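You operate a simulated robot arm through the tools that you are given. There is no shell and no other tool. Be economical: measure what you need, move in short steps, check, and stop when the job is done.

You run a simulated two-armed robot. Do the job below in one go: nothing can be reset, and whatever is moved stays where it is left.

TASK
Switch the white switch on. Then put two of the rods from the top of the long table on the glass plate. Do these in the order given.

The check looks at the end state, three seconds after you hand in, the way a careful person would. Anything else that was tipped, shoved, dropped, spilled or broken makes it a failure.

THE ROBOT
Two 7-joint arms with three-finger grippers on one trunk, on a base that drives. Base frame: it is fixed to the floor where the robot stands at the start and does not move with it; the origin is under the middle of the robot, x ahead of it, y to its left, z up. Readings come in mm, degrees, newtons and seconds.
The left shoulder is at the start at [30, 124, 1008], the right one opposite. With the tool pointing down near the work surface each hand reaches from about 100 to 780 mm from the robot's upright axis, wherever it stands, measured 20 degrees to its own side. Places, roughly: glass plate [-1500, 4250, 750]; rod [1000, 1500, 750]; white switch [900, 0, 900]. Payload 2.2 kg a hand.
The tool frame of a hand sits at the grasp point between the pads (the TCP): z along the fingers, y along the line on which they close. The tips reach 28 mm beyond it. Largest opening 102 mm; the body of the gripper starts 71 mm behind the TCP.
Orientation is that of the tool frame in the base frame, as a unit quaternion [x, y, z, w]. With the fingers straight down and closing along the base's y, the tool's x points along the base's -x, its y along +y and its z along -z.

THE INTERFACE
- The arms move only by the tool move_arm. It takes "left_moves", "right_moves" or both (then of equal length, played together; a hand with none holds still); each is a list of rows, each an object (a shift or turn left out is 0, a gripper value left out holds the last) with "xyz": the shift along the base's x, y, z in units of 25 mm (1.0 is 25 mm), a list of three; "rotation": the turn, a rotation vector about the base's x, y, z in units of 4 degrees (1.0 is 4 degrees), a list of three. In form: [{"xyz": [x, y, z], "rotation": [ax, ay, az]}, ...]. A call has 1 to 20 rows; each row shifts and turns the commanded pose from where the row before left it. "left_fingers" and "right_fingers" are, for a hand that has rows, the finger opening in m, from 0 to 0.102, set as the call begins (left out, the last holds). A call with a number of a shift or a turn outside -1 to 1 is refused whole. A row lasts 0.2 s, in which the tool goes at most 50 mm and 8.6 degrees; a call with a longer step from one row to the next is refused whole, and so is a gripper value outside its range. Where a pose cannot be reached the arm comes as near as it can. A force on the tool above 40 N (or 10 N above the force at the start of the call, whichever is more), or a blocked arm, ends the call early, and 0.2 s more pass. Each finger halts on what it meets, pressing with about 33 N; the grip force reading is that of the motor and also rises with nothing between the fingers. The clock runs only during rows and for 0.2 s after the last one: add rows that do not move to give the fingers time. The reply holds the time, the measured pose of the TCP, the force on the tool along the base axes, the opening and the grip force, in the units named above and with some noise, with the torque about the TCP (base axes, N m) and any sound that the robot's microphone picked up.
- Cameras (640 x 400 px; columns grow to the right, rows downward): "scene" is now at [47.5, 18.7, 1724.3]; the picture's right is [0.22, -0.98, 0.00], its down [-0.74, -0.16, -0.66] and it looks along [0.64, 0.14, -0.75] (base axes); focal length 286 px, centre (320, 200). "left" rides on the left gripper at [72, 38, -86] in its tool frame; the picture's right is [-0.46, 0.89, 0.00], its down [-0.60, -0.32, -0.73] and it looks along [-0.65, -0.34, 0.68] (tool axes); focal length 256 px, centre (320, 200). "right" rides on the right gripper at [69, 44, -86] in its tool frame; the picture's right is [-0.53, 0.85, 0.00], its down [-0.58, -0.36, -0.73] and it looks along [-0.62, -0.39, 0.68] (tool axes); focal length 256 px, centre (320, 200). There is no depth. A picture from a camera that has moved, and an enlarged one, comes with that camera's place and axes in the base frame and with its lens.
- snapshot(camera): a new picture of that camera. No time passes.
- raise_lower(by): slides the trunk up (or, below 0, down) by that many mm; the arms and the scene camera ride with it, the base frame stays. It gives what a move gives, with no picture.
- steer(legs): drives the robot by 1 to 6 legs, each [ahead, left, turn to the left] in mm, mm and degrees, along the robot's own axes; the way and the turn of a leg run together, so that a leg with both is an arc; at most 1500 mm and 180 degrees a leg. The arms and the cameras ride along, it lands a little off, and it stops where it bumps. It gives what a move gives.
- aim_head(pan, tilt): turns the head with the scene camera to pan (to the left, within 143 degrees either way) and tilt (down, from -29 to 69), counted from straight ahead of the robot. It gives what a move gives.
- zoom(camera, box): a new picture of the part [left, top, right, bottom] of that camera's present view, enlarged. No time passes.
- hand_in(): hands the job in; it is judged then, once.

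Go step by step. Nothing tells you exact positions but the pictures and the camera data: compare them with the known pose of the tool, close in by small moves and look again before you grip or let go. The budget is 165 turns and 122 pictures, counting those below and the enlarged ones. Unless the task says otherwise, let go and move clear before handing in, and close with one line.

The tools are called by a JSON object that holds its "fn" and its "kwargs". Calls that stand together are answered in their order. move_arm: Moves the arms, as the interface text tells. Its arguments: {"type":"object","properties":{"left_moves":{"type":"array","items":{"type":"object","properties":{"xyz":{"type":"array","items":{"type":"number"}},"rotation":{"type":"array","items":{"type":"number"}}}}},"left_fingers":{"type":"number"},"right_moves":{"type":"array","items":{"type":"object","properties":{"xyz":{"type":"array","items":{"type":"number"}},"rotation":{"type":"array","items":{"type":"number"}}}}},"right_fingers":{"type":"number"}},"required":[]} The other tools are called the same way: raise_lower (by) slides the trunk up or down; steer (legs) drives the base; aim_head (pan, tilt) turns the head that bears the scene camera; snapshot (camera) takes a picture; zoom (camera, box) takes an enlarged picture of a part of a camera's view; hand_in () hands the job in.

At the start:

```text
t: 0.0
left_position: [620.4, 261.8, 1212.3]
left_tool_rot: [0.0, 1.0, 0.0, 0.0]
left_ft_force: [1.0, -0.2, -0.5]
left_wrist_torque: [-0.01, 0.01, -0.02]
left_finger_gap: 101.8
left_gripper_force: 0.0
right_position: [384.2, -163.8, 1125.7]
right_tool_rot: [0.001, 1.0, 0.0, 0.0]
right_ft_force: [0.3, -0.2, 0.3]
right_wrist_torque: [0.01, -0.02, 0.02]
right_finger_gap: 102.1
right_gripper_force: 0.1
trunk travel left (down, up): [-250.0, 290.0]
robot x, y, heading: [-1.9, 0.7, 0.2]
head pan, tilt: [12.5, 48.9]
```

scene: 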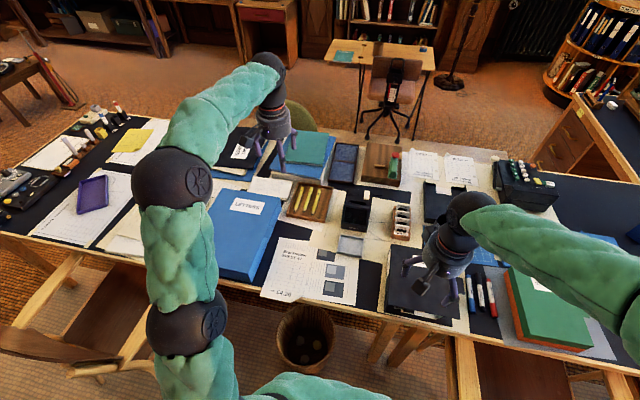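
right: 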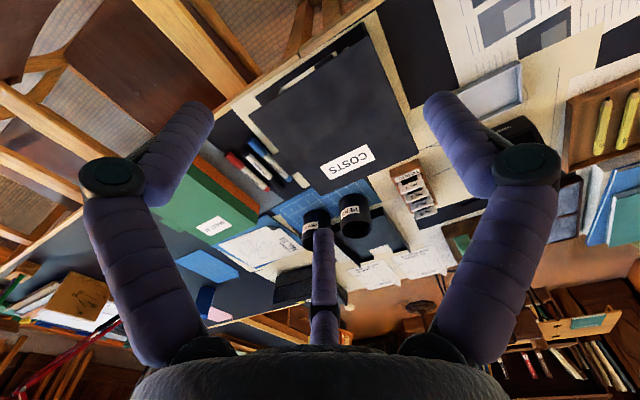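
left: 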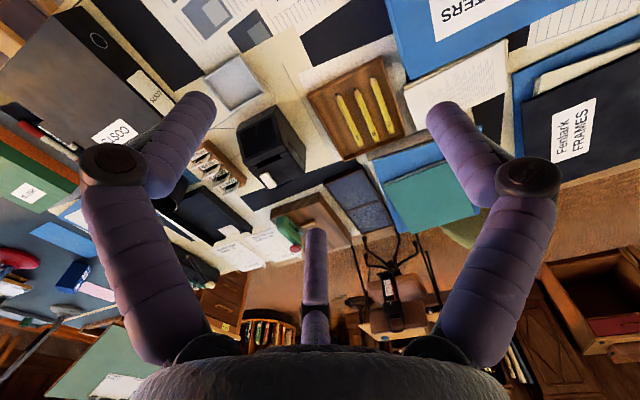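

The table ahead is cluttered; a black box near the middle seems to carry a white switch. I'll zoom in on it, and on the area at the left.

{"fn": "zoom", "kwargs": {"camera": "scene", "box": [320, 160, 440, 235]}}

{"fn": "zoom", "kwargs": {"camera": "left", "box": [180, 70, 340, 220]}}

{"fn": "zoom", "kwargs": {"camera": "scene", "box": [0, 90, 200, 215]}}

```text
5.33 times, centred on (380, 198) of scene
camera zoom: at [47.5, 18.7, 1724.3], right [0.22, -0.98, 0.0], down [-0.74, -0.16, -0.66], along [0.64, 0.14, -0.75], focal length 1527 px, centre (0, 213)
```

zoom: 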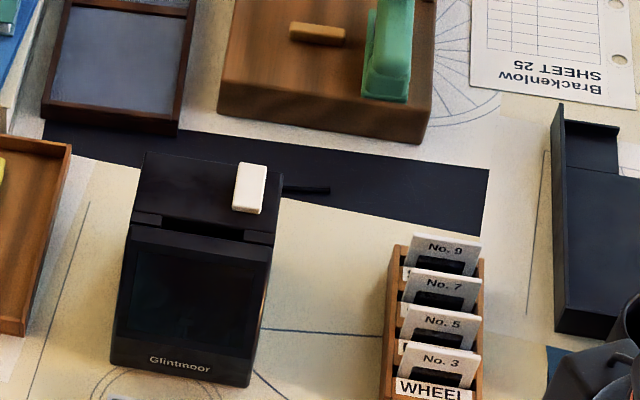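

```text
2.67 times, centred on (260, 145) of left
camera zoom: at [548.8, 299.8, 1298.5], right [0.46, 0.89, 0.0], down [0.6, -0.32, 0.73], along [0.65, -0.34, -0.68], focal length 683 px, centre (480, 347)
```

zoom: 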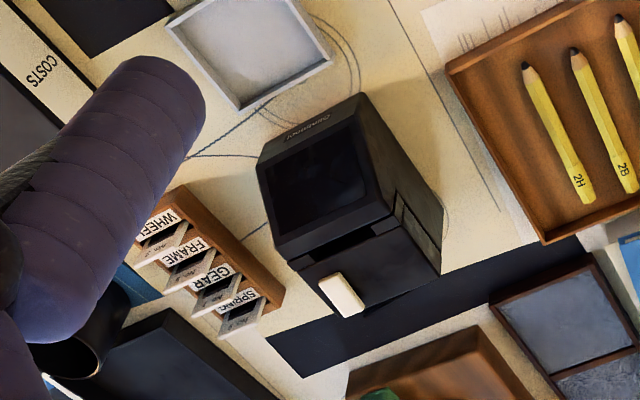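

```text
3.20 times, centred on (100, 152) of scene
camera zoom: at [47.5, 18.7, 1724.3], right [0.22, -0.98, 0.0], down [-0.74, -0.16, -0.66], along [0.64, 0.14, -0.75], focal length 916 px, centre (1024, 352)
```

zoom: 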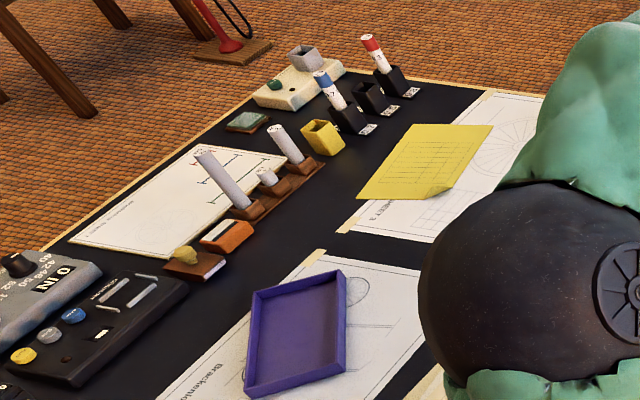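

The switch sits on the back top of the black "Glintmoor" box, near [859, -2, 853]. I'll inspect the gripper shape in view and pull the left hand closer for a better look.

{"fn": "zoom", "kwargs": {"camera": "scene", "box": [380, 180, 520, 310]}}

{"fn": "move_arm", "kwargs": {"left_moves": [{"xyz": [0.6, -0.6, -1]}, {"xyz": [0.6, -0.6, -1]}, {"xyz": [0.6, -0.6, -1]}, {"xyz": [0.6, -0.6, -1]}, {"xyz": [0.6, -0.6, -1]}, {"xyz": [0.6, -0.6, -1]}, {"xyz": [0.4, -0.6, -1]}, {"xyz": [0, -0.6, -1]}]}}

{"fn": "snapshot", "kwargs": {"camera": "left"}}

```text
3.08 times, centred on (450, 245) of scene
camera zoom: at [47.5, 18.7, 1724.3], right [0.22, -0.98, 0.0], down [-0.74, -0.16, -0.66], along [0.64, 0.14, -0.75], focal length 881 px, centre (-80, 62)
```

zoom: 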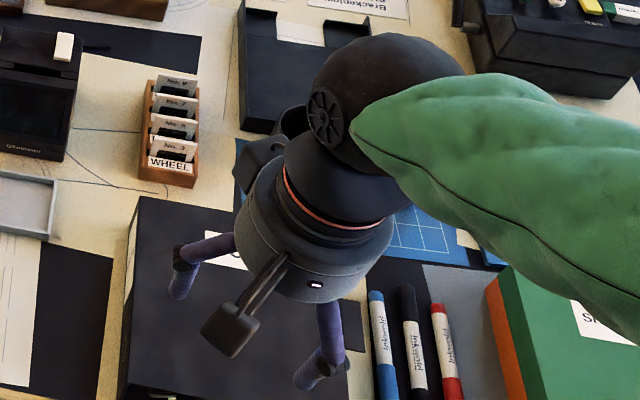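

```text
t: 1.8
left_position: [720.8, 141.2, 1010.2]
left_tool_rot: [-0.001, 1.0, 0.0, 0.0]
left_ft_force: [0.5, 0.6, -0.2]
left_wrist_torque: [0.02, 0.01, 0.02]
left_finger_gap: 101.8
left_gripper_force: 0.1
right_position: [384.6, -163.7, 1126.3]
right_tool_rot: [0.0, 1.0, 0.0, 0.0]
right_ft_force: [0.7, -0.5, -0.3]
right_wrist_torque: [-0.03, -0.01, 0.01]
right_finger_gap: 102.2
right_gripper_force: 0.1
trunk travel left (down, up): [-250.0, 290.0]
robot x, y, heading: [0.8, 0.9, -0.3]
head pan, tilt: [12.5, 48.9]
```

```text
114 pictures are left
camera left: at [650.0, 180.2, 1096.9], right [0.46, 0.89, 0.0], down [0.6, -0.32, 0.73], along [0.65, -0.34, -0.68], focal length 256 px, centre (320, 200)
```

left: 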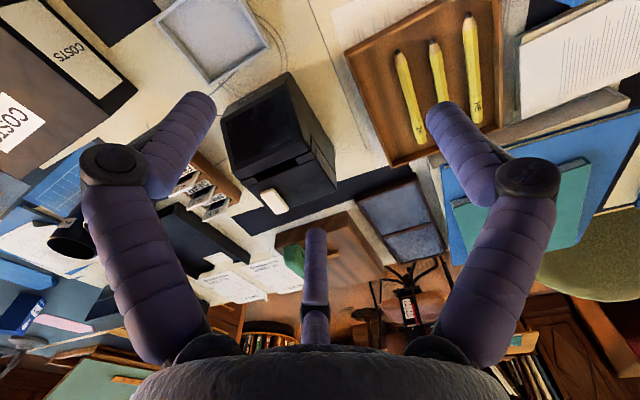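

I see the switch closer; the fingers look set along the camera's right axis rather than base y, so I'll keep that in mind. Zooming on the switch.

{"fn": "zoom", "kwargs": {"camera": "left", "box": [215, 120, 345, 225]}}

{"fn": "aim_head", "kwargs": {"pan": 0, "tilt": 60}}

{"fn": "snapshot", "kwargs": {"camera": "scene"}}

```text
3.81 times, centred on (280, 172) of left
camera zoom: at [650.0, 180.2, 1096.9], right [0.46, 0.89, 0.0], down [0.6, -0.32, 0.73], along [0.65, -0.34, -0.68], focal length 975 px, centre (472, 305)
```

zoom: 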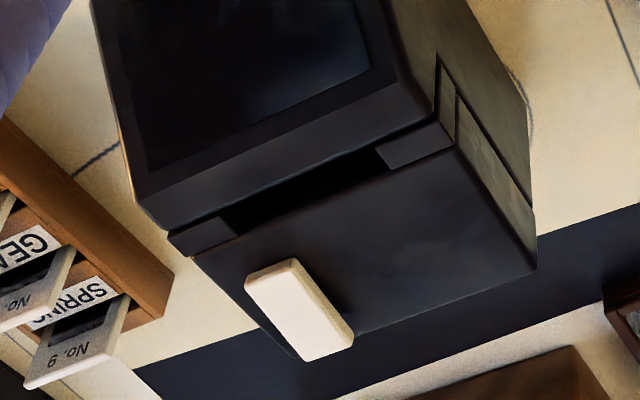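

```text
t: 2.5
left_position: [721.4, 142.7, 1012.1]
left_tool_rot: [0.0, 1.0, 0.0, 0.0]
left_ft_force: [-0.1, 0.2, 0.4]
left_wrist_torque: [-0.04, 0.01, -0.02]
left_finger_gap: 101.9
left_gripper_force: 0.1
right_position: [384.1, -164.8, 1126.2]
right_tool_rot: [0.0, 1.0, 0.0, 0.0]
right_ft_force: [0.8, 0.2, -0.5]
right_wrist_torque: [-0.02, 0.02, 0.01]
right_finger_gap: 101.6
right_gripper_force: 0.0
trunk travel left (down, up): [-250.0, 290.0]
robot x, y, heading: [-1.2, -1.8, -0.0]
head pan, tilt: [0.0, 60.0]
```

```text
112 pictures are left
camera scene: at [38.2, 1.8, 1710.3], right [0.0, -1.0, 0.0], down [-0.87, 0.0, -0.5], along [0.5, 0.0, -0.87], focal length 286 px, centre (320, 200)
```

scene: 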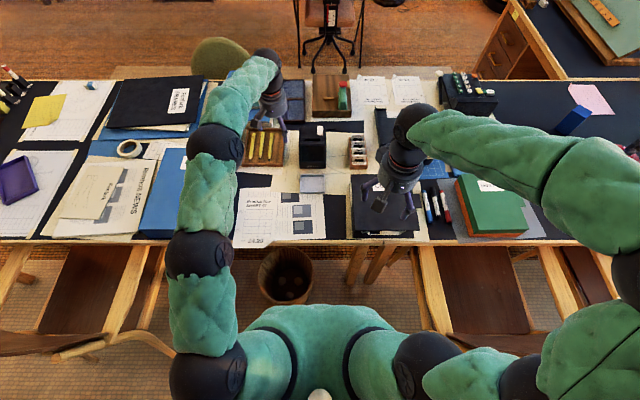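

The robot's base clears the table but the bin is near; the switch looks like a rocker/lever with its long side along x. I'll bring the left camera nearer.

{"fn": "move_arm", "kwargs": {"left_moves": [{"xyz": [0.8, -0.6, -0.8]}, {"xyz": [0.8, -0.6, -0.8]}, {"xyz": [0.8, -0.6, -0.8]}, {"xyz": [0.8, -0.6, -0.8]}]}}

{"fn": "snapshot", "kwargs": {"camera": "left"}}

{"fn": "zoom", "kwargs": {"camera": "scene", "box": [280, 110, 350, 170]}}

```text
t: 3.5
left_position: [749.6, 89.1, 943.1]
left_tool_rot: [0.0, 1.0, 0.0, -0.001]
left_ft_force: [0.6, -0.4, 0.2]
left_wrist_torque: [0.02, 0.04, -0.01]
left_finger_gap: 101.8
left_gripper_force: 0.2
left hand out of reach, approached as far as the arm can: row 2, 3, 4
right_position: [386.0, -163.1, 1127.3]
right_tool_rot: [0.001, 1.0, 0.0, 0.0]
right_ft_force: [-0.4, -0.3, 0.5]
right_wrist_torque: [0.02, 0.04, -0.01]
right_finger_gap: 101.9
right_gripper_force: 0.1
trunk travel left (down, up): [-250.0, 290.0]
robot x, y, heading: [0.0, 3.6, -0.0]
head pan, tilt: [0.0, 60.0]
```

```text
111 pictures are left
camera left: at [679.8, 126.4, 1029.2], right [0.46, 0.89, 0.0], down [0.6, -0.32, 0.73], along [0.65, -0.34, -0.68], focal length 256 px, centre (320, 200)
```

left: 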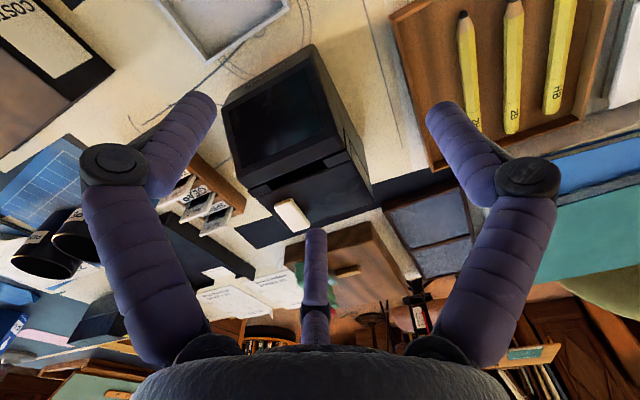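

```text
6.67 times, centred on (315, 140) of scene
camera zoom: at [39.1, 0.6, 1710.2], right [0.0, -1.0, 0.0], down [-0.87, 0.0, -0.5], along [0.5, 0.0, -0.87], focal length 1909 px, centre (353, 600)
```

zoom: 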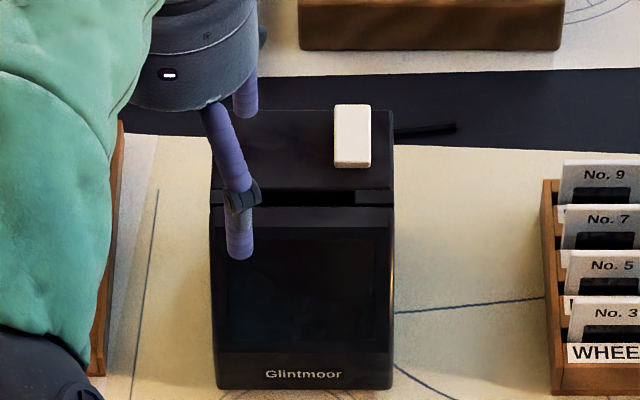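

The hand is at its reach limit pointing straight down, so I'll tilt the tool forward to gain reach. First a close look at the switch's form.

{"fn": "zoom", "kwargs": {"camera": "left", "box": [250, 180, 330, 245]}}

{"fn": "zoom", "kwargs": {"camera": "scene", "box": [300, 118, 332, 138]}}

{"fn": "zoom", "kwargs": {"camera": "right", "box": [480, 80, 600, 170]}}

```text
6.15 times, centred on (290, 212) of left
camera zoom: at [679.8, 126.4, 1029.2], right [0.46, 0.89, 0.0], down [0.6, -0.32, 0.73], along [0.65, -0.34, -0.68], focal length 1575 px, centre (505, 123)
```

zoom: 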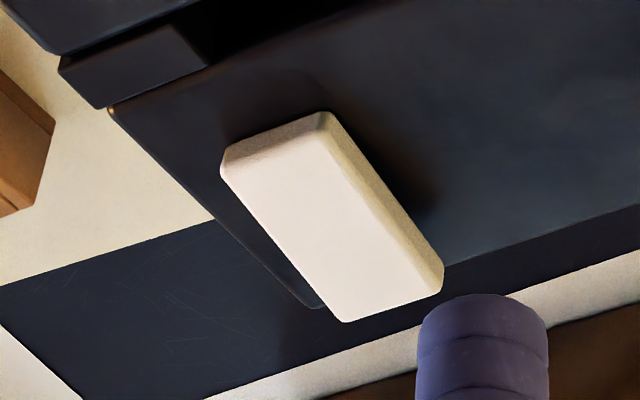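

```text
16.00 times, centred on (316, 128) of scene
camera zoom: at [39.1, 0.6, 1710.2], right [0.0, -1.0, 0.0], down [-0.87, 0.0, -0.5], along [0.5, 0.0, -0.87], focal length 4581 px, centre (384, 1352)
```

zoom: 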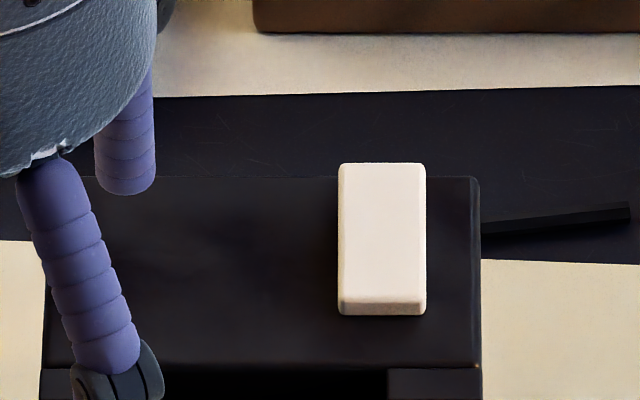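

```text
4.44 times, centred on (540, 125) of right
camera zoom: at [316.1, -120.5, 1213.1], right [0.53, 0.85, 0.0], down [0.58, -0.36, 0.73], along [0.62, -0.39, -0.68], focal length 1138 px, centre (-658, 533)
```

zoom: 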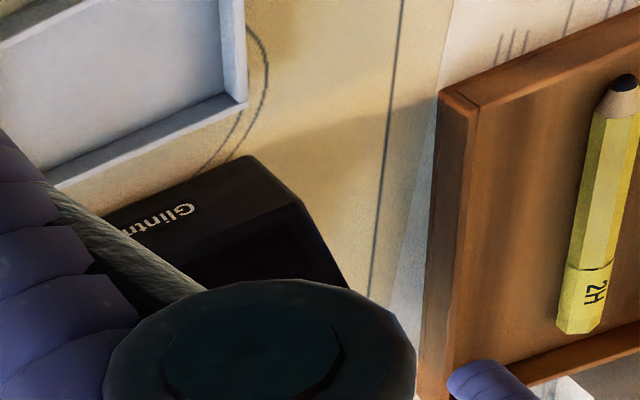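

The rocker's rear end stands about 12 mm higher (z≈866 at x≈865) than its front (z≈853 at x≈835), and the screen is dark, so "on" means pressing the rear end down. I'll close the fingers and tilt the tool forward above and short of it.

{"fn": "move_arm", "kwargs": {"left_moves": [{"xyz": [-0.5, 0, 1]}, {"xyz": [-0.5, -0.5, 1], "rotation": [0, -1, 0]}, {"xyz": [0, -0.5, 0], "rotation": [0, -1, 0]}, {"xyz": [0, -0.5, 0], "rotation": [0, -1, 0]}, {"xyz": [0, -0.5, 0], "rotation": [0, -1, 0]}, {"xyz": [0, -0.5, 0], "rotation": [0, -1, 0]}, {"rotation": [0, -1, 0]}, {"rotation": [0, -1, 0]}, {"rotation": [0, -1, 0]}], "left_fingers": 0}}

{"fn": "snapshot", "kwargs": {"camera": "left"}}

{"fn": "snapshot", "kwargs": {"camera": "scene"}}

```text
t: 5.5
left_position: [725.1, 26.3, 994.1]
left_tool_rot: [0.0, 0.961, 0.0, 0.276]
left_ft_force: [0.2, 0.0, 0.4]
left_wrist_torque: [0.0, -0.02, -0.02]
left_finger_gap: 2.3
left_gripper_force: 31.6
right_position: [384.8, -164.2, 1126.2]
right_tool_rot: [0.0, 1.0, 0.0, -0.001]
right_ft_force: [-0.4, -0.3, -0.3]
right_wrist_torque: [-0.02, -0.03, -0.02]
right_finger_gap: 102.0
right_gripper_force: 0.1
trunk travel left (down, up): [-250.0, 290.0]
robot x, y, heading: [3.3, 0.4, -0.1]
head pan, tilt: [0.0, 60.0]
```

```text
106 pictures are left
camera left: at [619.8, 64.7, 1028.4], right [0.39, 0.89, 0.25], down [0.12, -0.32, 0.94], along [0.91, -0.34, -0.23], focal length 256 px, centre (320, 200)
```

left: 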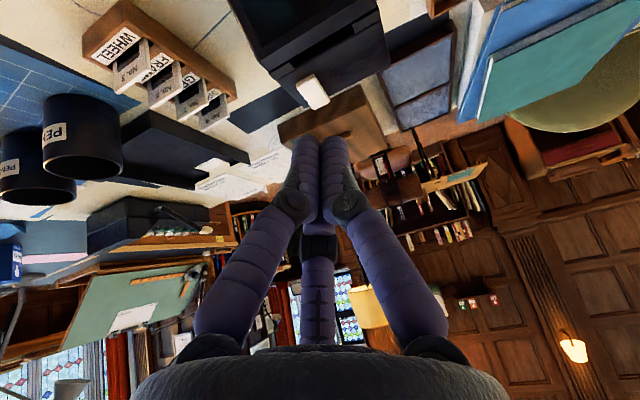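

```text
105 pictures are left
camera scene: at [37.7, 2.0, 1710.3], right [0.0, -1.0, 0.0], down [-0.87, 0.0, -0.5], along [0.5, 0.0, -0.87], focal length 286 px, centre (320, 200)
```

scene: 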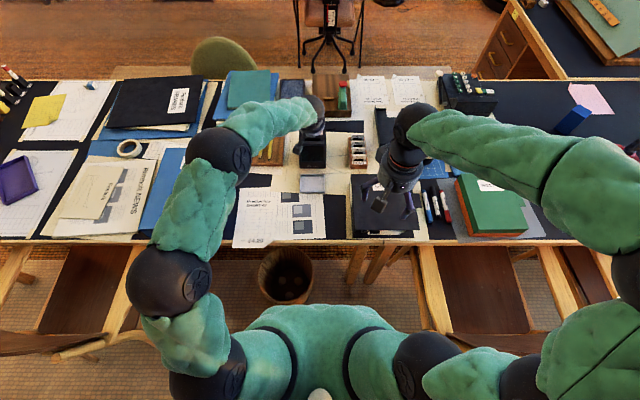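

The closed fingertips are straight ahead. I'll move to a point above the rear end of the rocker.

{"fn": "move_arm", "kwargs": {"left_moves": [{"xyz": [0.97, -0.2, -0.5]}, {"xyz": [0.97, -0.2, -0.5]}, {"xyz": [0.97, -0.2, -0.6]}, {"xyz": [0.97, -0.2, -0.6]}, {"xyz": [0.97, -0.2, -0.6]}]}}

{"fn": "snapshot", "kwargs": {"camera": "left"}}

{"fn": "zoom", "kwargs": {"camera": "scene", "box": [280, 100, 350, 170]}}

```text
t: 6.8
left_position: [846.9, 2.4, 921.7]
left_tool_rot: [0.0, 0.962, 0.001, 0.274]
left_ft_force: [0.6, 0.6, -1.2]
left_wrist_torque: [0.04, -0.03, 0.02]
left_finger_gap: 2.0
left_gripper_force: 31.9
right_position: [385.7, -164.3, 1126.5]
right_tool_rot: [0.0, 1.0, 0.001, -0.001]
right_ft_force: [0.7, 0.2, 0.2]
right_wrist_torque: [-0.02, 0.03, 0.04]
right_finger_gap: 102.3
right_gripper_force: 0.0
trunk travel left (down, up): [-250.0, 290.0]
robot x, y, heading: [-5.7, -4.0, 0.0]
head pan, tilt: [0.0, 60.0]
```

```text
104 pictures are left
camera left: at [741.3, 40.6, 957.0], right [0.4, 0.89, 0.25], down [0.13, -0.32, 0.94], along [0.91, -0.34, -0.24], focal length 256 px, centre (320, 200)
```

left: 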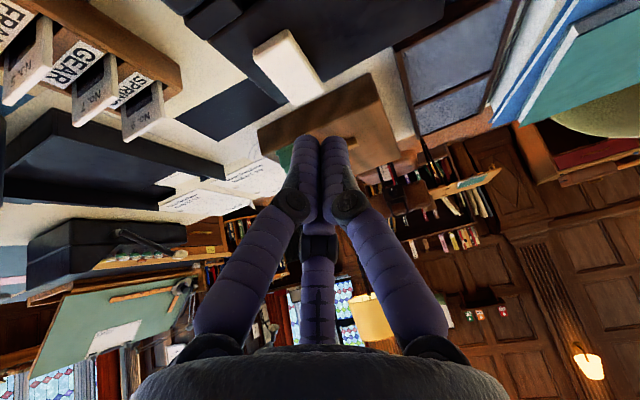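

```text
5.71 times, centred on (315, 135) of scene
camera zoom: at [39.4, 1.3, 1710.1], right [0.0, -1.0, 0.0], down [-0.87, 0.0, -0.5], along [0.5, 0.0, -0.87], focal length 1636 px, centre (349, 571)
```

zoom: 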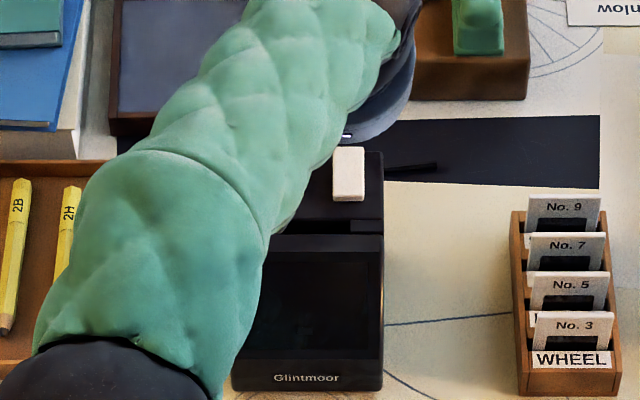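

Tip and rocker positions agree with my estimate. I'll press down in small steps.

{"fn": "move_arm", "kwargs": {"left_moves": [{"xyz": [0, 0, -0.5]}, {"xyz": [0, 0, -0.4]}, {"xyz": [0, 0, -0.3]}, {"xyz": [0, 0, -0.2]}, {"xyz": [0, 0, -0.2]}, {"xyz": [0, 0, -0.1]}, {"xyz": [0, 0, -0.1]}]}}

{"fn": "snapshot", "kwargs": {"camera": "left"}}

```text
t: 8.3
left_position: [846.8, 2.7, 885.2]
left_tool_rot: [-0.001, 0.96, 0.0, 0.28]
left_ft_force: [-5.6, 1.8, 18.9]
left_wrist_torque: [-0.01, 0.17, -0.12]
left_finger_gap: 2.4
left_gripper_force: 31.2
right_position: [381.5, -164.6, 1127.1]
right_tool_rot: [0.001, 1.0, 0.001, 0.0]
right_ft_force: [-1.0, -0.3, 0.7]
right_wrist_torque: [-0.02, -0.02, 0.02]
right_finger_gap: 101.9
right_gripper_force: 0.0
trunk travel left (down, up): [-250.0, 290.0]
robot x, y, heading: [0.5, -1.1, 0.1]
head pan, tilt: [0.0, 60.0]
```

```text
102 pictures are left
camera left: at [740.7, 40.9, 918.3], right [0.39, 0.89, 0.25], down [0.12, -0.32, 0.94], along [0.91, -0.34, -0.23], focal length 256 px, centre (320, 200)
```

left: 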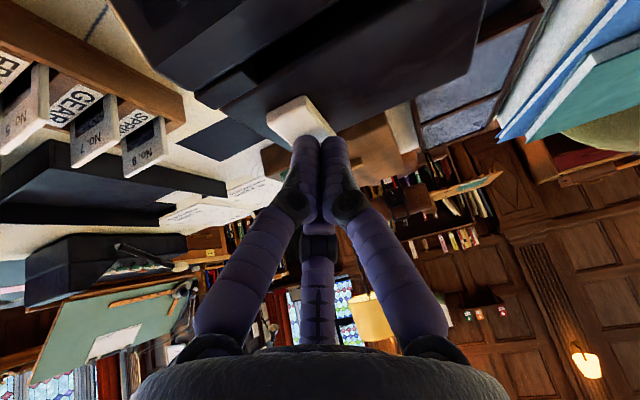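

Contact with about 19 N. I'll press a little further until it snaps over.

{"fn": "move_arm", "kwargs": {"left_moves": [{"xyz": [0, 0, -0.2]}, {"xyz": [0, 0, -0.2]}, {"xyz": [0, 0, -0.2]}, {"xyz": [0, 0, -0.2]}]}}

{"fn": "snapshot", "kwargs": {"camera": "left"}}

```text
t: 8.9
left_position: [852.6, 2.7, 885.3]
left_tool_rot: [-0.001, 0.958, -0.002, 0.287]
left_ft_force: [-3.0, -0.3, 11.5]
left_wrist_torque: [-0.05, 0.11, 0.0]
left_finger_gap: 2.0
left_gripper_force: 31.7
right_position: [384.2, -163.6, 1127.5]
right_tool_rot: [0.0, 1.0, 0.0, -0.001]
right_ft_force: [0.3, 0.7, -0.3]
right_wrist_torque: [0.0, 0.03, 0.01]
right_finger_gap: 102.0
right_gripper_force: 0.1
trunk travel left (down, up): [-250.0, 290.0]
robot x, y, heading: [-4.2, 1.9, 0.1]
head pan, tilt: [0.0, 60.0]
stopped in row 2 (left hand): the force on the tool passed its limit at 43 N (the readings are from after the stop); the commanded pose is now the measured one
```

```text
101 pictures are left
camera left: at [745.8, 40.5, 917.6], right [0.39, 0.89, 0.25], down [0.1, -0.31, 0.94], along [0.92, -0.34, -0.21], focal length 256 px, centre (320, 200)
```

left: 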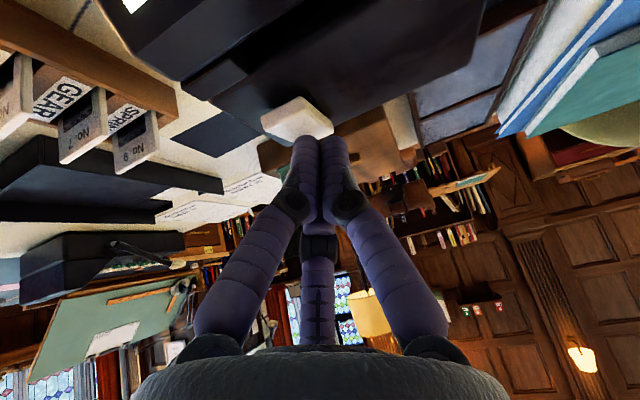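

The tip slid slightly and the force limit tripped. I'll lift away and look at the switch and screen.

{"fn": "move_arm", "kwargs": {"left_moves": [{"xyz": [0, 0, 0.6]}, {"xyz": [0, 0, 0.8]}]}}

{"fn": "zoom", "kwargs": {"camera": "left", "box": [180, 0, 380, 150]}}

{"fn": "zoom", "kwargs": {"camera": "scene", "box": [300, 118, 332, 170]}}

```text
t: 9.5
left_position: [849.4, 1.3, 915.3]
left_tool_rot: [-0.001, 0.96, 0.0, 0.281]
left_ft_force: [-0.4, -0.4, 0.4]
left_wrist_torque: [0.02, 0.0, -0.02]
left_finger_gap: 1.8
left_gripper_force: 31.6
right_position: [385.1, -163.9, 1126.9]
right_tool_rot: [-0.001, 1.0, 0.0, 0.0]
right_ft_force: [0.4, -0.4, -0.4]
right_wrist_torque: [0.0, 0.0, 0.0]
right_finger_gap: 101.8
right_gripper_force: 0.0
trunk travel left (down, up): [-250.0, 290.0]
robot x, y, heading: [0.8, 0.6, 0.1]
head pan, tilt: [0.0, 60.0]
```

```text
2.67 times, centred on (280, 75) of left
camera zoom: at [743.8, 40.4, 947.6], right [0.39, 0.89, 0.25], down [0.11, -0.32, 0.94], along [0.91, -0.34, -0.22], focal length 683 px, centre (427, 533)
```

zoom: 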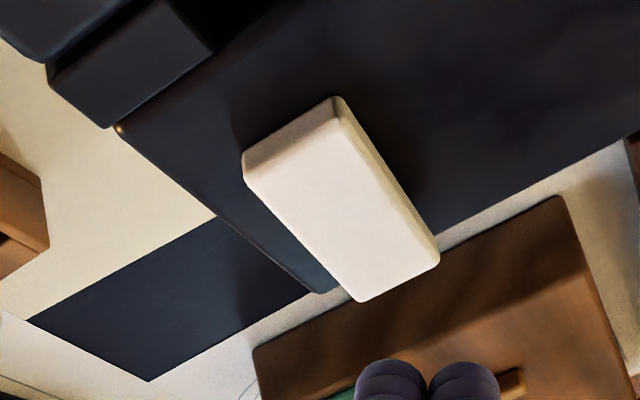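

```text
7.69 times, centred on (316, 144) of scene
camera zoom: at [37.5, 1.8, 1710.2], right [0.0, -1.0, 0.0], down [-0.87, 0.0, -0.5], along [0.5, 0.0, -0.87], focal length 2202 px, centre (351, 631)
```

zoom: 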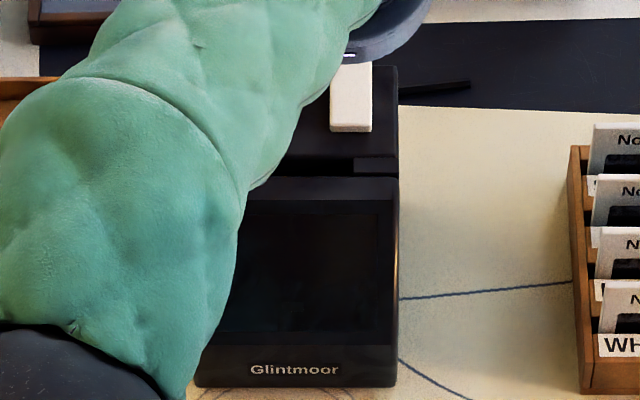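

The rocker hasn't moved; the contact edge was too near its pivot (x≈855). I'll press about 10 mm further back.

{"fn": "move_arm", "kwargs": {"left_moves": [{"xyz": [0.44, -0.04, 0]}, {"xyz": [0, 0, -0.5]}, {"xyz": [0, 0, -0.3]}, {"xyz": [0, 0, -0.2]}, {"xyz": [0, 0, -0.2]}, {"xyz": [0, 0, -0.2]}, {"xyz": [0, 0, -0.2]}, {"xyz": [0, 0, -0.2]}]}}

{"fn": "zoom", "kwargs": {"camera": "left", "box": [180, 0, 380, 150]}}

```text
t: 11.3
left_position: [853.2, 2.3, 885.5]
left_tool_rot: [-0.001, 0.956, -0.004, 0.294]
left_ft_force: [1.8, -3.9, 36.3]
left_wrist_torque: [-0.25, -0.18, 0.29]
left_finger_gap: 2.3
left_gripper_force: 31.8
left hand out of reach, approached as far as the arm can: row 1
right_position: [381.1, -164.3, 1128.0]
right_tool_rot: [0.0, 1.0, 0.0, 0.002]
right_ft_force: [0.3, 0.3, -0.3]
right_wrist_torque: [-0.01, -0.01, 0.0]
right_finger_gap: 101.8
right_gripper_force: 0.0
trunk travel left (down, up): [-250.0, 290.0]
robot x, y, heading: [-0.6, 4.2, -0.1]
head pan, tilt: [0.0, 60.0]
```

```text
2.67 times, centred on (280, 75) of left
camera zoom: at [745.4, 40.1, 915.6], right [0.38, 0.89, 0.25], down [0.09, -0.31, 0.95], along [0.92, -0.34, -0.2], focal length 683 px, centre (427, 533)
```

zoom: 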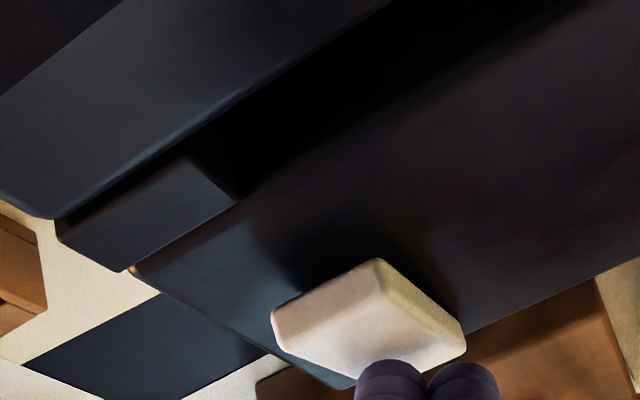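

Still at the reach limit. I'll lift, tilt the tool further forward for more reach, and re-position.

{"fn": "move_arm", "kwargs": {"left_moves": [{"xyz": [0, 0, 1]}, {"xyz": [-0.3, 0, 0.8], "rotation": [0, -1, 0]}, {"xyz": [0, 0, 0], "rotation": [0, -1, 0]}, {"xyz": [0, 0, 0], "rotation": [0, -1, 0]}, {"rotation": [0, -1, 0]}, {}]}}

{"fn": "snapshot", "kwargs": {"camera": "left"}}

```text
t: 12.7
left_position: [844.3, 1.3, 917.2]
left_tool_rot: [-0.001, 0.911, 0.0, 0.413]
left_ft_force: [0.6, 0.4, -0.1]
left_wrist_torque: [0.0, 0.02, 0.01]
left_finger_gap: 2.1
left_gripper_force: 31.5
right_position: [384.0, -164.2, 1126.2]
right_tool_rot: [0.0, 1.0, 0.0, 0.0]
right_ft_force: [-0.7, 0.3, -0.9]
right_wrist_torque: [-0.01, -0.02, -0.01]
right_finger_gap: 101.8
right_gripper_force: 0.0
trunk travel left (down, up): [-250.0, 290.0]
robot x, y, heading: [1.5, 0.3, 0.1]
head pan, tilt: [0.0, 60.0]
```

```text
97 pictures are left
camera left: at [732.2, 39.5, 918.6], right [0.31, 0.89, 0.35], down [-0.15, -0.31, 0.94], along [0.94, -0.34, 0.04], focal length 256 px, centre (320, 200)
```

left: 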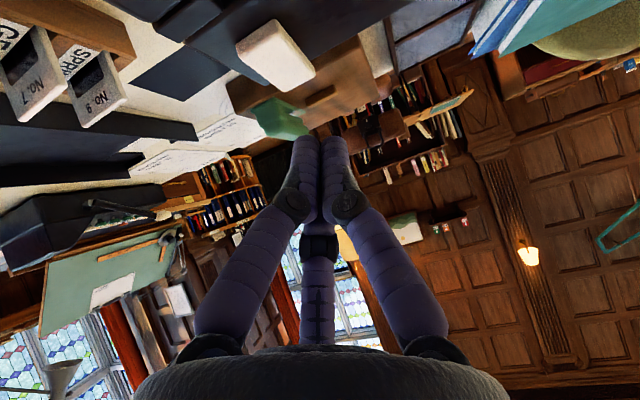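

Now with more reach available, I'll press with the contact edge near x≈866.

{"fn": "move_arm", "kwargs": {"left_moves": [{"xyz": [0.26, 0, 0]}, {"xyz": [0, 0, -0.6]}, {"xyz": [0, 0, -0.3]}, {"xyz": [0, 0, -0.2]}, {"xyz": [0, 0, -0.2]}, {"xyz": [0, 0, -0.2]}, {"xyz": [0, 0, -0.2]}, {"xyz": [0, 0, -0.2]}]}}

{"fn": "zoom", "kwargs": {"camera": "left", "box": [180, 0, 380, 150]}}

```text
t: 14.5
left_position: [851.7, 2.5, 880.9]
left_tool_rot: [-0.002, 0.907, -0.002, 0.421]
left_ft_force: [-6.9, -1.9, 38.6]
left_wrist_torque: [-0.18, -0.24, -0.07]
left_finger_gap: 1.8
left_gripper_force: 31.4
right_position: [379.7, -164.4, 1129.2]
right_tool_rot: [0.0, 1.0, 0.001, 0.001]
right_ft_force: [0.2, -0.2, -0.9]
right_wrist_torque: [0.02, -0.01, 0.0]
right_finger_gap: 102.0
right_gripper_force: 0.0
trunk travel left (down, up): [-250.0, 290.0]
robot x, y, heading: [1.0, 1.2, 0.0]
head pan, tilt: [0.0, 60.0]
```

```text
2.67 times, centred on (280, 75) of left
camera zoom: at [740.7, 40.2, 882.1], right [0.3, 0.89, 0.35], down [-0.17, -0.31, 0.93], along [0.94, -0.34, 0.06], focal length 683 px, centre (427, 533)
```

zoom: 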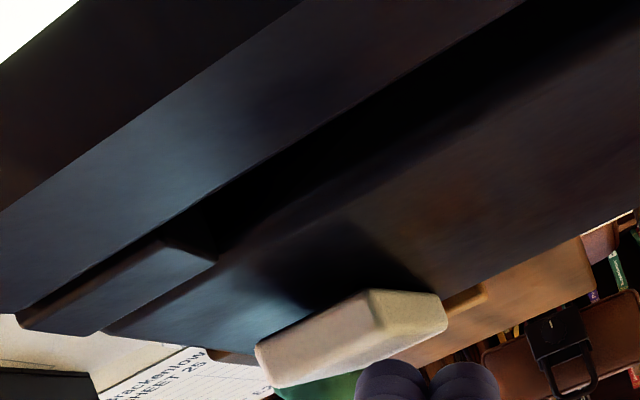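

I'll check the whole views to see whether it has changed.

{"fn": "snapshot", "kwargs": {"camera": "left"}}

{"fn": "zoom", "kwargs": {"camera": "scene", "box": [280, 110, 350, 170]}}

```text
95 pictures are left
camera left: at [740.7, 40.2, 882.1], right [0.3, 0.89, 0.35], down [-0.17, -0.31, 0.93], along [0.94, -0.34, 0.06], focal length 256 px, centre (320, 200)
```

left: 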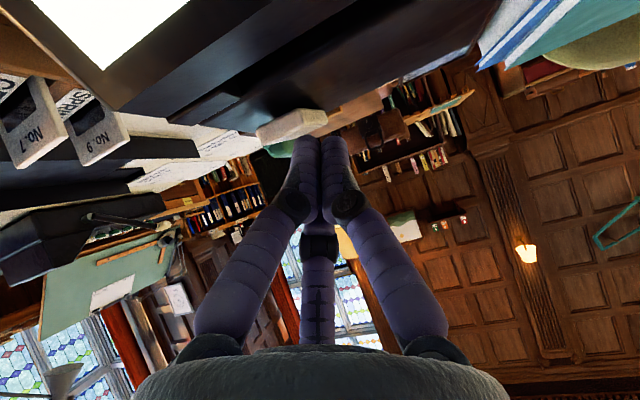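

```text
6.67 times, centred on (315, 140) of scene
camera zoom: at [31.5, 1.4, 1710.8], right [0.0, -1.0, 0.0], down [-0.86, 0.0, -0.5], along [0.5, 0.0, -0.86], focal length 1909 px, centre (353, 600)
```

zoom: 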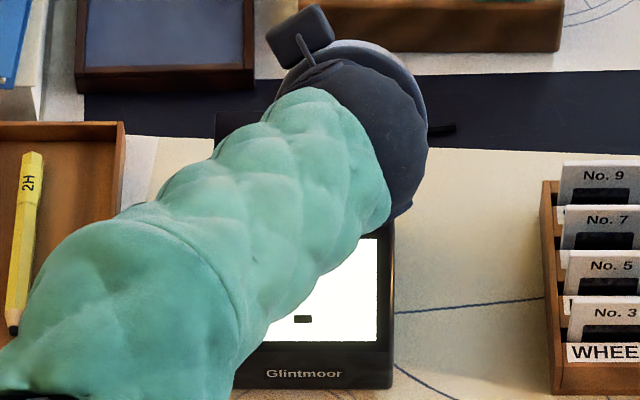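

The screen is lit now. I'll lift gently straight up and see whether it stays on.

{"fn": "move_arm", "kwargs": {"left_moves": [{"xyz": [0, 0, 0.3]}, {"xyz": [0, 0, 0.4]}, {"xyz": [0, 0, 0.6]}, {"xyz": [0, 0, 0.8]}]}}

{"fn": "zoom", "kwargs": {"camera": "left", "box": [120, 0, 380, 165]}}

{"fn": "zoom", "kwargs": {"camera": "scene", "box": [280, 110, 350, 170]}}

```text
t: 15.5
left_position: [848.3, 1.7, 919.5]
left_tool_rot: [0.0, 0.912, 0.0, 0.41]
left_ft_force: [0.1, -0.5, -0.9]
left_wrist_torque: [-0.02, 0.01, 0.02]
left_finger_gap: 2.1
left_gripper_force: 31.4
right_position: [383.4, -164.1, 1126.4]
right_tool_rot: [-0.001, 1.0, 0.001, 0.0]
right_ft_force: [0.4, 0.4, 0.1]
right_wrist_torque: [0.02, 0.0, -0.05]
right_finger_gap: 102.1
right_gripper_force: 0.0
trunk travel left (down, up): [-250.0, 290.0]
robot x, y, heading: [-2.0, -0.8, 0.0]
head pan, tilt: [0.0, 60.0]
```

```text
2.42 times, centred on (250, 82) of left
camera zoom: at [737.8, 39.4, 921.9], right [0.31, 0.89, 0.35], down [-0.15, -0.32, 0.94], along [0.94, -0.34, 0.03], focal length 621 px, centre (490, 485)
```

zoom: 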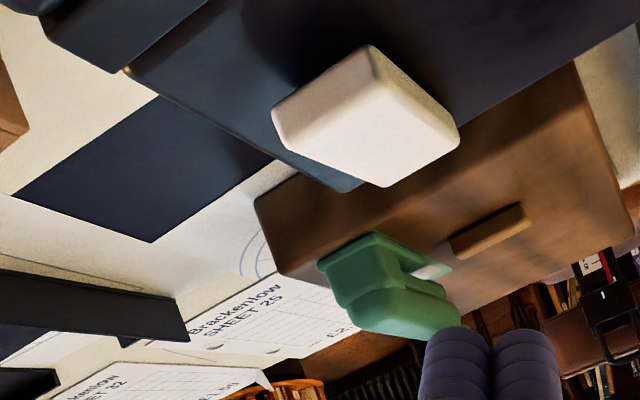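

```text
6.67 times, centred on (315, 140) of scene
camera zoom: at [37.5, 2.1, 1710.2], right [0.0, -1.0, 0.0], down [-0.87, 0.0, -0.5], along [0.5, 0.0, -0.87], focal length 1909 px, centre (353, 600)
```

zoom: 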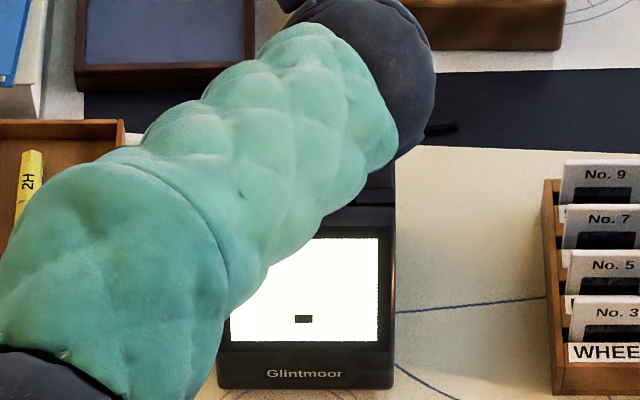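

The screen stays lit. I'll retract the left hand upward and back, then look left toward the rods.

{"fn": "move_arm", "kwargs": {"left_moves": [{"xyz": [0, 0, 1]}, {"xyz": [0, 0, 1]}, {"xyz": [0, 0, 1]}, {"xyz": [-0.5, 0, 1], "rotation": [0, 1, 0]}, {"xyz": [-1, 0.5, 1], "rotation": [0, 1, 0]}, {"xyz": [-1, 0.8, 0.5], "rotation": [0, 1, 0]}, {"xyz": [-1, 0.8, 0.5], "rotation": [0, 1, 0]}, {"xyz": [-1, 0.8, 0], "rotation": [0, 1, 0]}, {"xyz": [-1, 0.8, 0], "rotation": [0, 1, 0]}, {"xyz": [-1, 0.8, 0], "rotation": [0, 1, 0]}, {"xyz": [-1, 0.8, 0], "rotation": [0, 1, 0]}, {"xyz": [-1, 0.8, 0], "rotation": [0, 1, 0]}, {"xyz": [-1, 0, 0], "rotation": [0, 1, 0]}, {"xyz": [-1, 0, 0], "rotation": [0, 1, 0]}, {"xyz": [-1, 0, 0], "rotation": [0, 1, 0]}, {"xyz": [-1, 0, 0]}, {"xyz": [-1, 0, 0]}], "left_fingers": 0.102}}

{"fn": "zoom", "kwargs": {"camera": "scene", "box": [280, 110, 350, 170]}}

{"fn": "aim_head", "kwargs": {"pan": 58, "tilt": 28}}

{"fn": "snapshot", "kwargs": {"camera": "scene"}}

```text
t: 19.1
left_position: [511.5, 153.7, 1070.6]
left_tool_rot: [-0.002, 1.0, -0.001, 0.007]
left_ft_force: [-0.3, 0.4, -0.7]
left_wrist_torque: [0.0, -0.02, -0.01]
left_finger_gap: 101.8
left_gripper_force: 0.1
right_position: [384.0, -162.9, 1126.6]
right_tool_rot: [0.0, 1.0, 0.0, 0.0]
right_ft_force: [0.0, 0.5, -0.7]
right_wrist_torque: [0.01, -0.02, -0.01]
right_finger_gap: 102.1
right_gripper_force: 0.1
trunk travel left (down, up): [-250.0, 290.0]
robot x, y, heading: [3.0, 2.6, -0.3]
head pan, tilt: [0.0, 60.0]
```

```text
6.67 times, centred on (315, 140) of scene
camera zoom: at [37.0, 1.8, 1710.3], right [0.0, -1.0, 0.0], down [-0.87, 0.0, -0.5], along [0.5, 0.0, -0.87], focal length 1909 px, centre (353, 600)
```

zoom: 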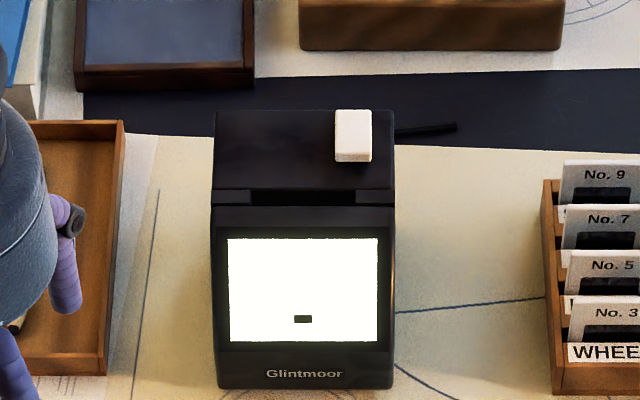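

```text
t: 20.3
left_position: [513.5, 152.9, 1069.8]
left_tool_rot: [0.0, 1.0, -0.001, 0.007]
left_ft_force: [0.2, 1.2, -0.6]
left_wrist_torque: [0.03, -0.01, -0.01]
left_finger_gap: 102.0
left_gripper_force: 0.2
right_position: [384.9, -162.9, 1126.1]
right_tool_rot: [0.0, 1.0, 0.0, 0.0]
right_ft_force: [-0.7, 0.1, 0.0]
right_wrist_torque: [-0.02, 0.01, 0.0]
right_finger_gap: 101.9
right_gripper_force: 0.1
trunk travel left (down, up): [-250.0, 290.0]
robot x, y, heading: [2.7, -0.9, 0.3]
head pan, tilt: [58.0, 28.0]
```

```text
90 pictures are left
camera scene: at [19.5, 79.1, 1755.5], right [0.85, -0.53, 0.0], down [-0.25, -0.4, -0.88], along [0.47, 0.75, -0.47], focal length 286 px, centre (320, 200)
```

scene: 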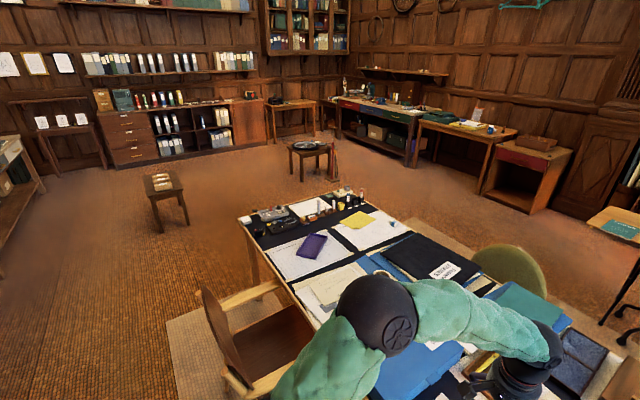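

The switch is on (screen lit, rocker flipped). Now zoom on the left end of the table, and look toward the glass plate.

{"fn": "zoom", "kwargs": {"camera": "scene", "box": [235, 180, 395, 280]}}

{"fn": "aim_head", "kwargs": {"pan": 110, "tilt": 15}}

{"fn": "snapshot", "kwargs": {"camera": "scene"}}

```text
4.00 times, centred on (315, 230) of scene
camera zoom: at [19.5, 79.1, 1755.5], right [0.85, -0.53, 0.0], down [-0.25, -0.4, -0.88], along [0.47, 0.75, -0.47], focal length 1145 px, centre (340, 80)
```

zoom: 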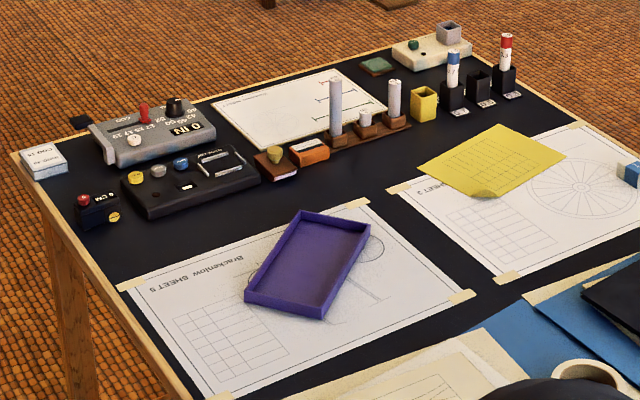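

```text
t: 21.6
left_position: [513.3, 154.8, 1070.1]
left_tool_rot: [-0.001, 1.0, -0.001, 0.007]
left_ft_force: [-0.4, 0.5, -0.2]
left_wrist_torque: [-0.01, -0.01, 0.02]
left_finger_gap: 102.2
left_gripper_force: 0.0
right_position: [386.1, -163.5, 1127.5]
right_tool_rot: [0.0, 1.0, -0.001, 0.0]
right_ft_force: [0.5, -0.9, 0.2]
right_wrist_torque: [0.0, 0.03, 0.01]
right_finger_gap: 102.0
right_gripper_force: 0.1
trunk travel left (down, up): [-250.0, 290.0]
robot x, y, heading: [1.5, -3.0, -0.0]
head pan, tilt: [110.0, 15.0]
```

```text
88 pictures are left
camera scene: at [-60.7, 89.6, 1776.5], right [0.94, 0.34, 0.0], down [0.09, -0.24, -0.97], along [-0.33, 0.91, -0.26], focal length 286 px, centre (320, 200)
```

scene: 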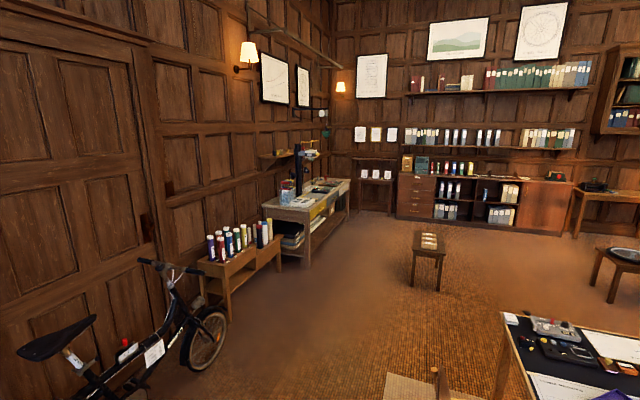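

Rods: white cylinders stand in a wooden holder at about x 900–1010, y 1490 near the table's left end (y≈1730). I'll drive around the chair to the left end of the table and face it.

{"fn": "steer", "kwargs": {"legs": [[-420, 0, 0], [0, 1200, 0], [0, 1150, 0]]}}

{"fn": "aim_head", "kwargs": {"pan": 0, "tilt": 25}}

{"fn": "snapshot", "kwargs": {"camera": "scene"}}

```text
t: 35.2
left_position: [97.7, 2493.1, 1070.2]
left_tool_rot: [0.001, 1.0, -0.001, 0.007]
left_ft_force: [0.4, 0.1, 0.1]
left_wrist_torque: [0.02, 0.01, -0.03]
left_finger_gap: 102.3
left_gripper_force: 0.0
right_position: [-30.9, 2176.3, 1127.5]
right_tool_rot: [0.001, 1.0, 0.0, -0.001]
right_ft_force: [-0.2, 0.4, -0.2]
right_wrist_torque: [-0.02, -0.02, -0.04]
right_finger_gap: 101.9
right_gripper_force: 0.0
trunk travel left (down, up): [-250.0, 290.0]
robot x, y, heading: [-415.6, 2341.2, -0.2]
head pan, tilt: [110.0, 15.0]
```

```text
t: 37.1
left_position: [98.0, 2491.5, 1070.7]
left_tool_rot: [0.001, 1.0, -0.001, 0.007]
left_ft_force: [-0.1, 0.9, -0.7]
left_wrist_torque: [0.0, 0.0, -0.01]
left_finger_gap: 102.0
left_gripper_force: 0.0
right_position: [-32.6, 2175.5, 1127.0]
right_tool_rot: [0.002, 1.0, 0.001, 0.0]
right_ft_force: [-0.7, -0.3, 0.9]
right_wrist_torque: [0.02, 0.0, 0.02]
right_finger_gap: 101.8
right_gripper_force: 0.1
trunk travel left (down, up): [-250.0, 290.0]
robot x, y, heading: [-419.7, 2340.7, -0.2]
head pan, tilt: [0.0, 25.0]
```

```text
87 pictures are left
camera scene: at [-352.2, 2342.0, 1760.3], right [0.0, -1.0, 0.0], down [-0.42, 0.0, -0.91], along [0.91, 0.0, -0.42], focal length 286 px, centre (320, 200)
```

scene: 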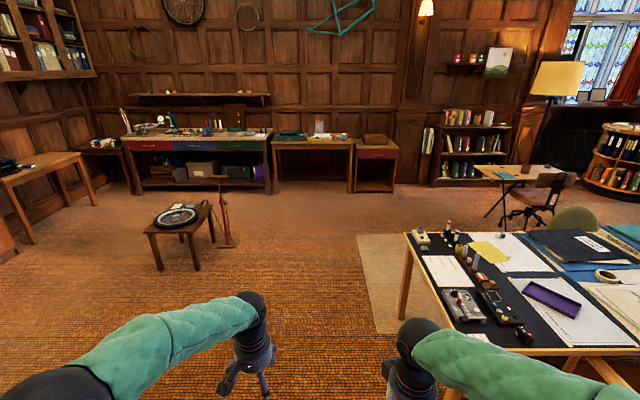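

The way is clear. I'll drive forward beside the table's left end, turn to face it and move closer.

{"fn": "steer", "kwargs": {"legs": [[1365, 0, 0], [0, 0, -90], [180, 0, 0]]}}

{"fn": "aim_head", "kwargs": {"pan": 0, "tilt": 55}}

{"fn": "snapshot", "kwargs": {"camera": "scene"}}

```text
t: 48.9
left_position: [1095.3, 1647.2, 1069.4]
left_tool_rot: [0.712, 0.703, -0.005, 0.004]
left_ft_force: [0.3, -0.6, -0.6]
left_wrist_torque: [0.04, 0.03, -0.02]
left_finger_gap: 101.9
left_gripper_force: 0.1
right_position: [780.6, 1778.5, 1125.7]
right_tool_rot: [0.712, 0.702, 0.0, 0.0]
right_ft_force: [-0.1, -0.8, -0.1]
right_wrist_torque: [0.04, -0.01, -0.03]
right_finger_gap: 101.8
right_gripper_force: 0.0
trunk travel left (down, up): [-250.0, 290.0]
robot x, y, heading: [945.6, 2162.2, -90.7]
head pan, tilt: [0.0, 25.0]
```

```text
t: 49.9
left_position: [1094.6, 1646.4, 1070.9]
left_tool_rot: [0.712, 0.703, -0.007, 0.005]
left_ft_force: [0.2, 0.3, -0.4]
left_wrist_torque: [-0.01, 0.0, -0.02]
left_finger_gap: 102.0
left_gripper_force: 0.1
right_position: [779.8, 1780.6, 1127.1]
right_tool_rot: [0.713, 0.701, 0.0, 0.001]
right_ft_force: [-0.6, -0.1, -0.5]
right_wrist_torque: [0.01, -0.03, 0.03]
right_finger_gap: 101.8
right_gripper_force: 0.1
trunk travel left (down, up): [-250.0, 290.0]
robot x, y, heading: [949.6, 2165.0, -90.9]
head pan, tilt: [0.0, 55.0]
```

```text
86 pictures are left
camera scene: at [950.0, 2121.5, 1716.4], right [-1.0, 0.01, 0.0], down [0.01, 0.82, -0.57], along [-0.01, -0.57, -0.82], focal length 286 px, centre (320, 200)
```

scene: 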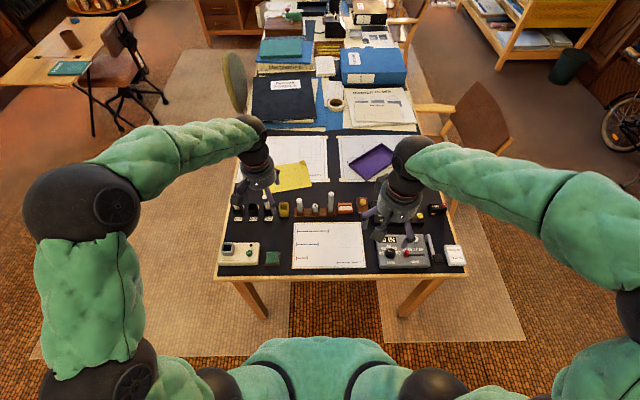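

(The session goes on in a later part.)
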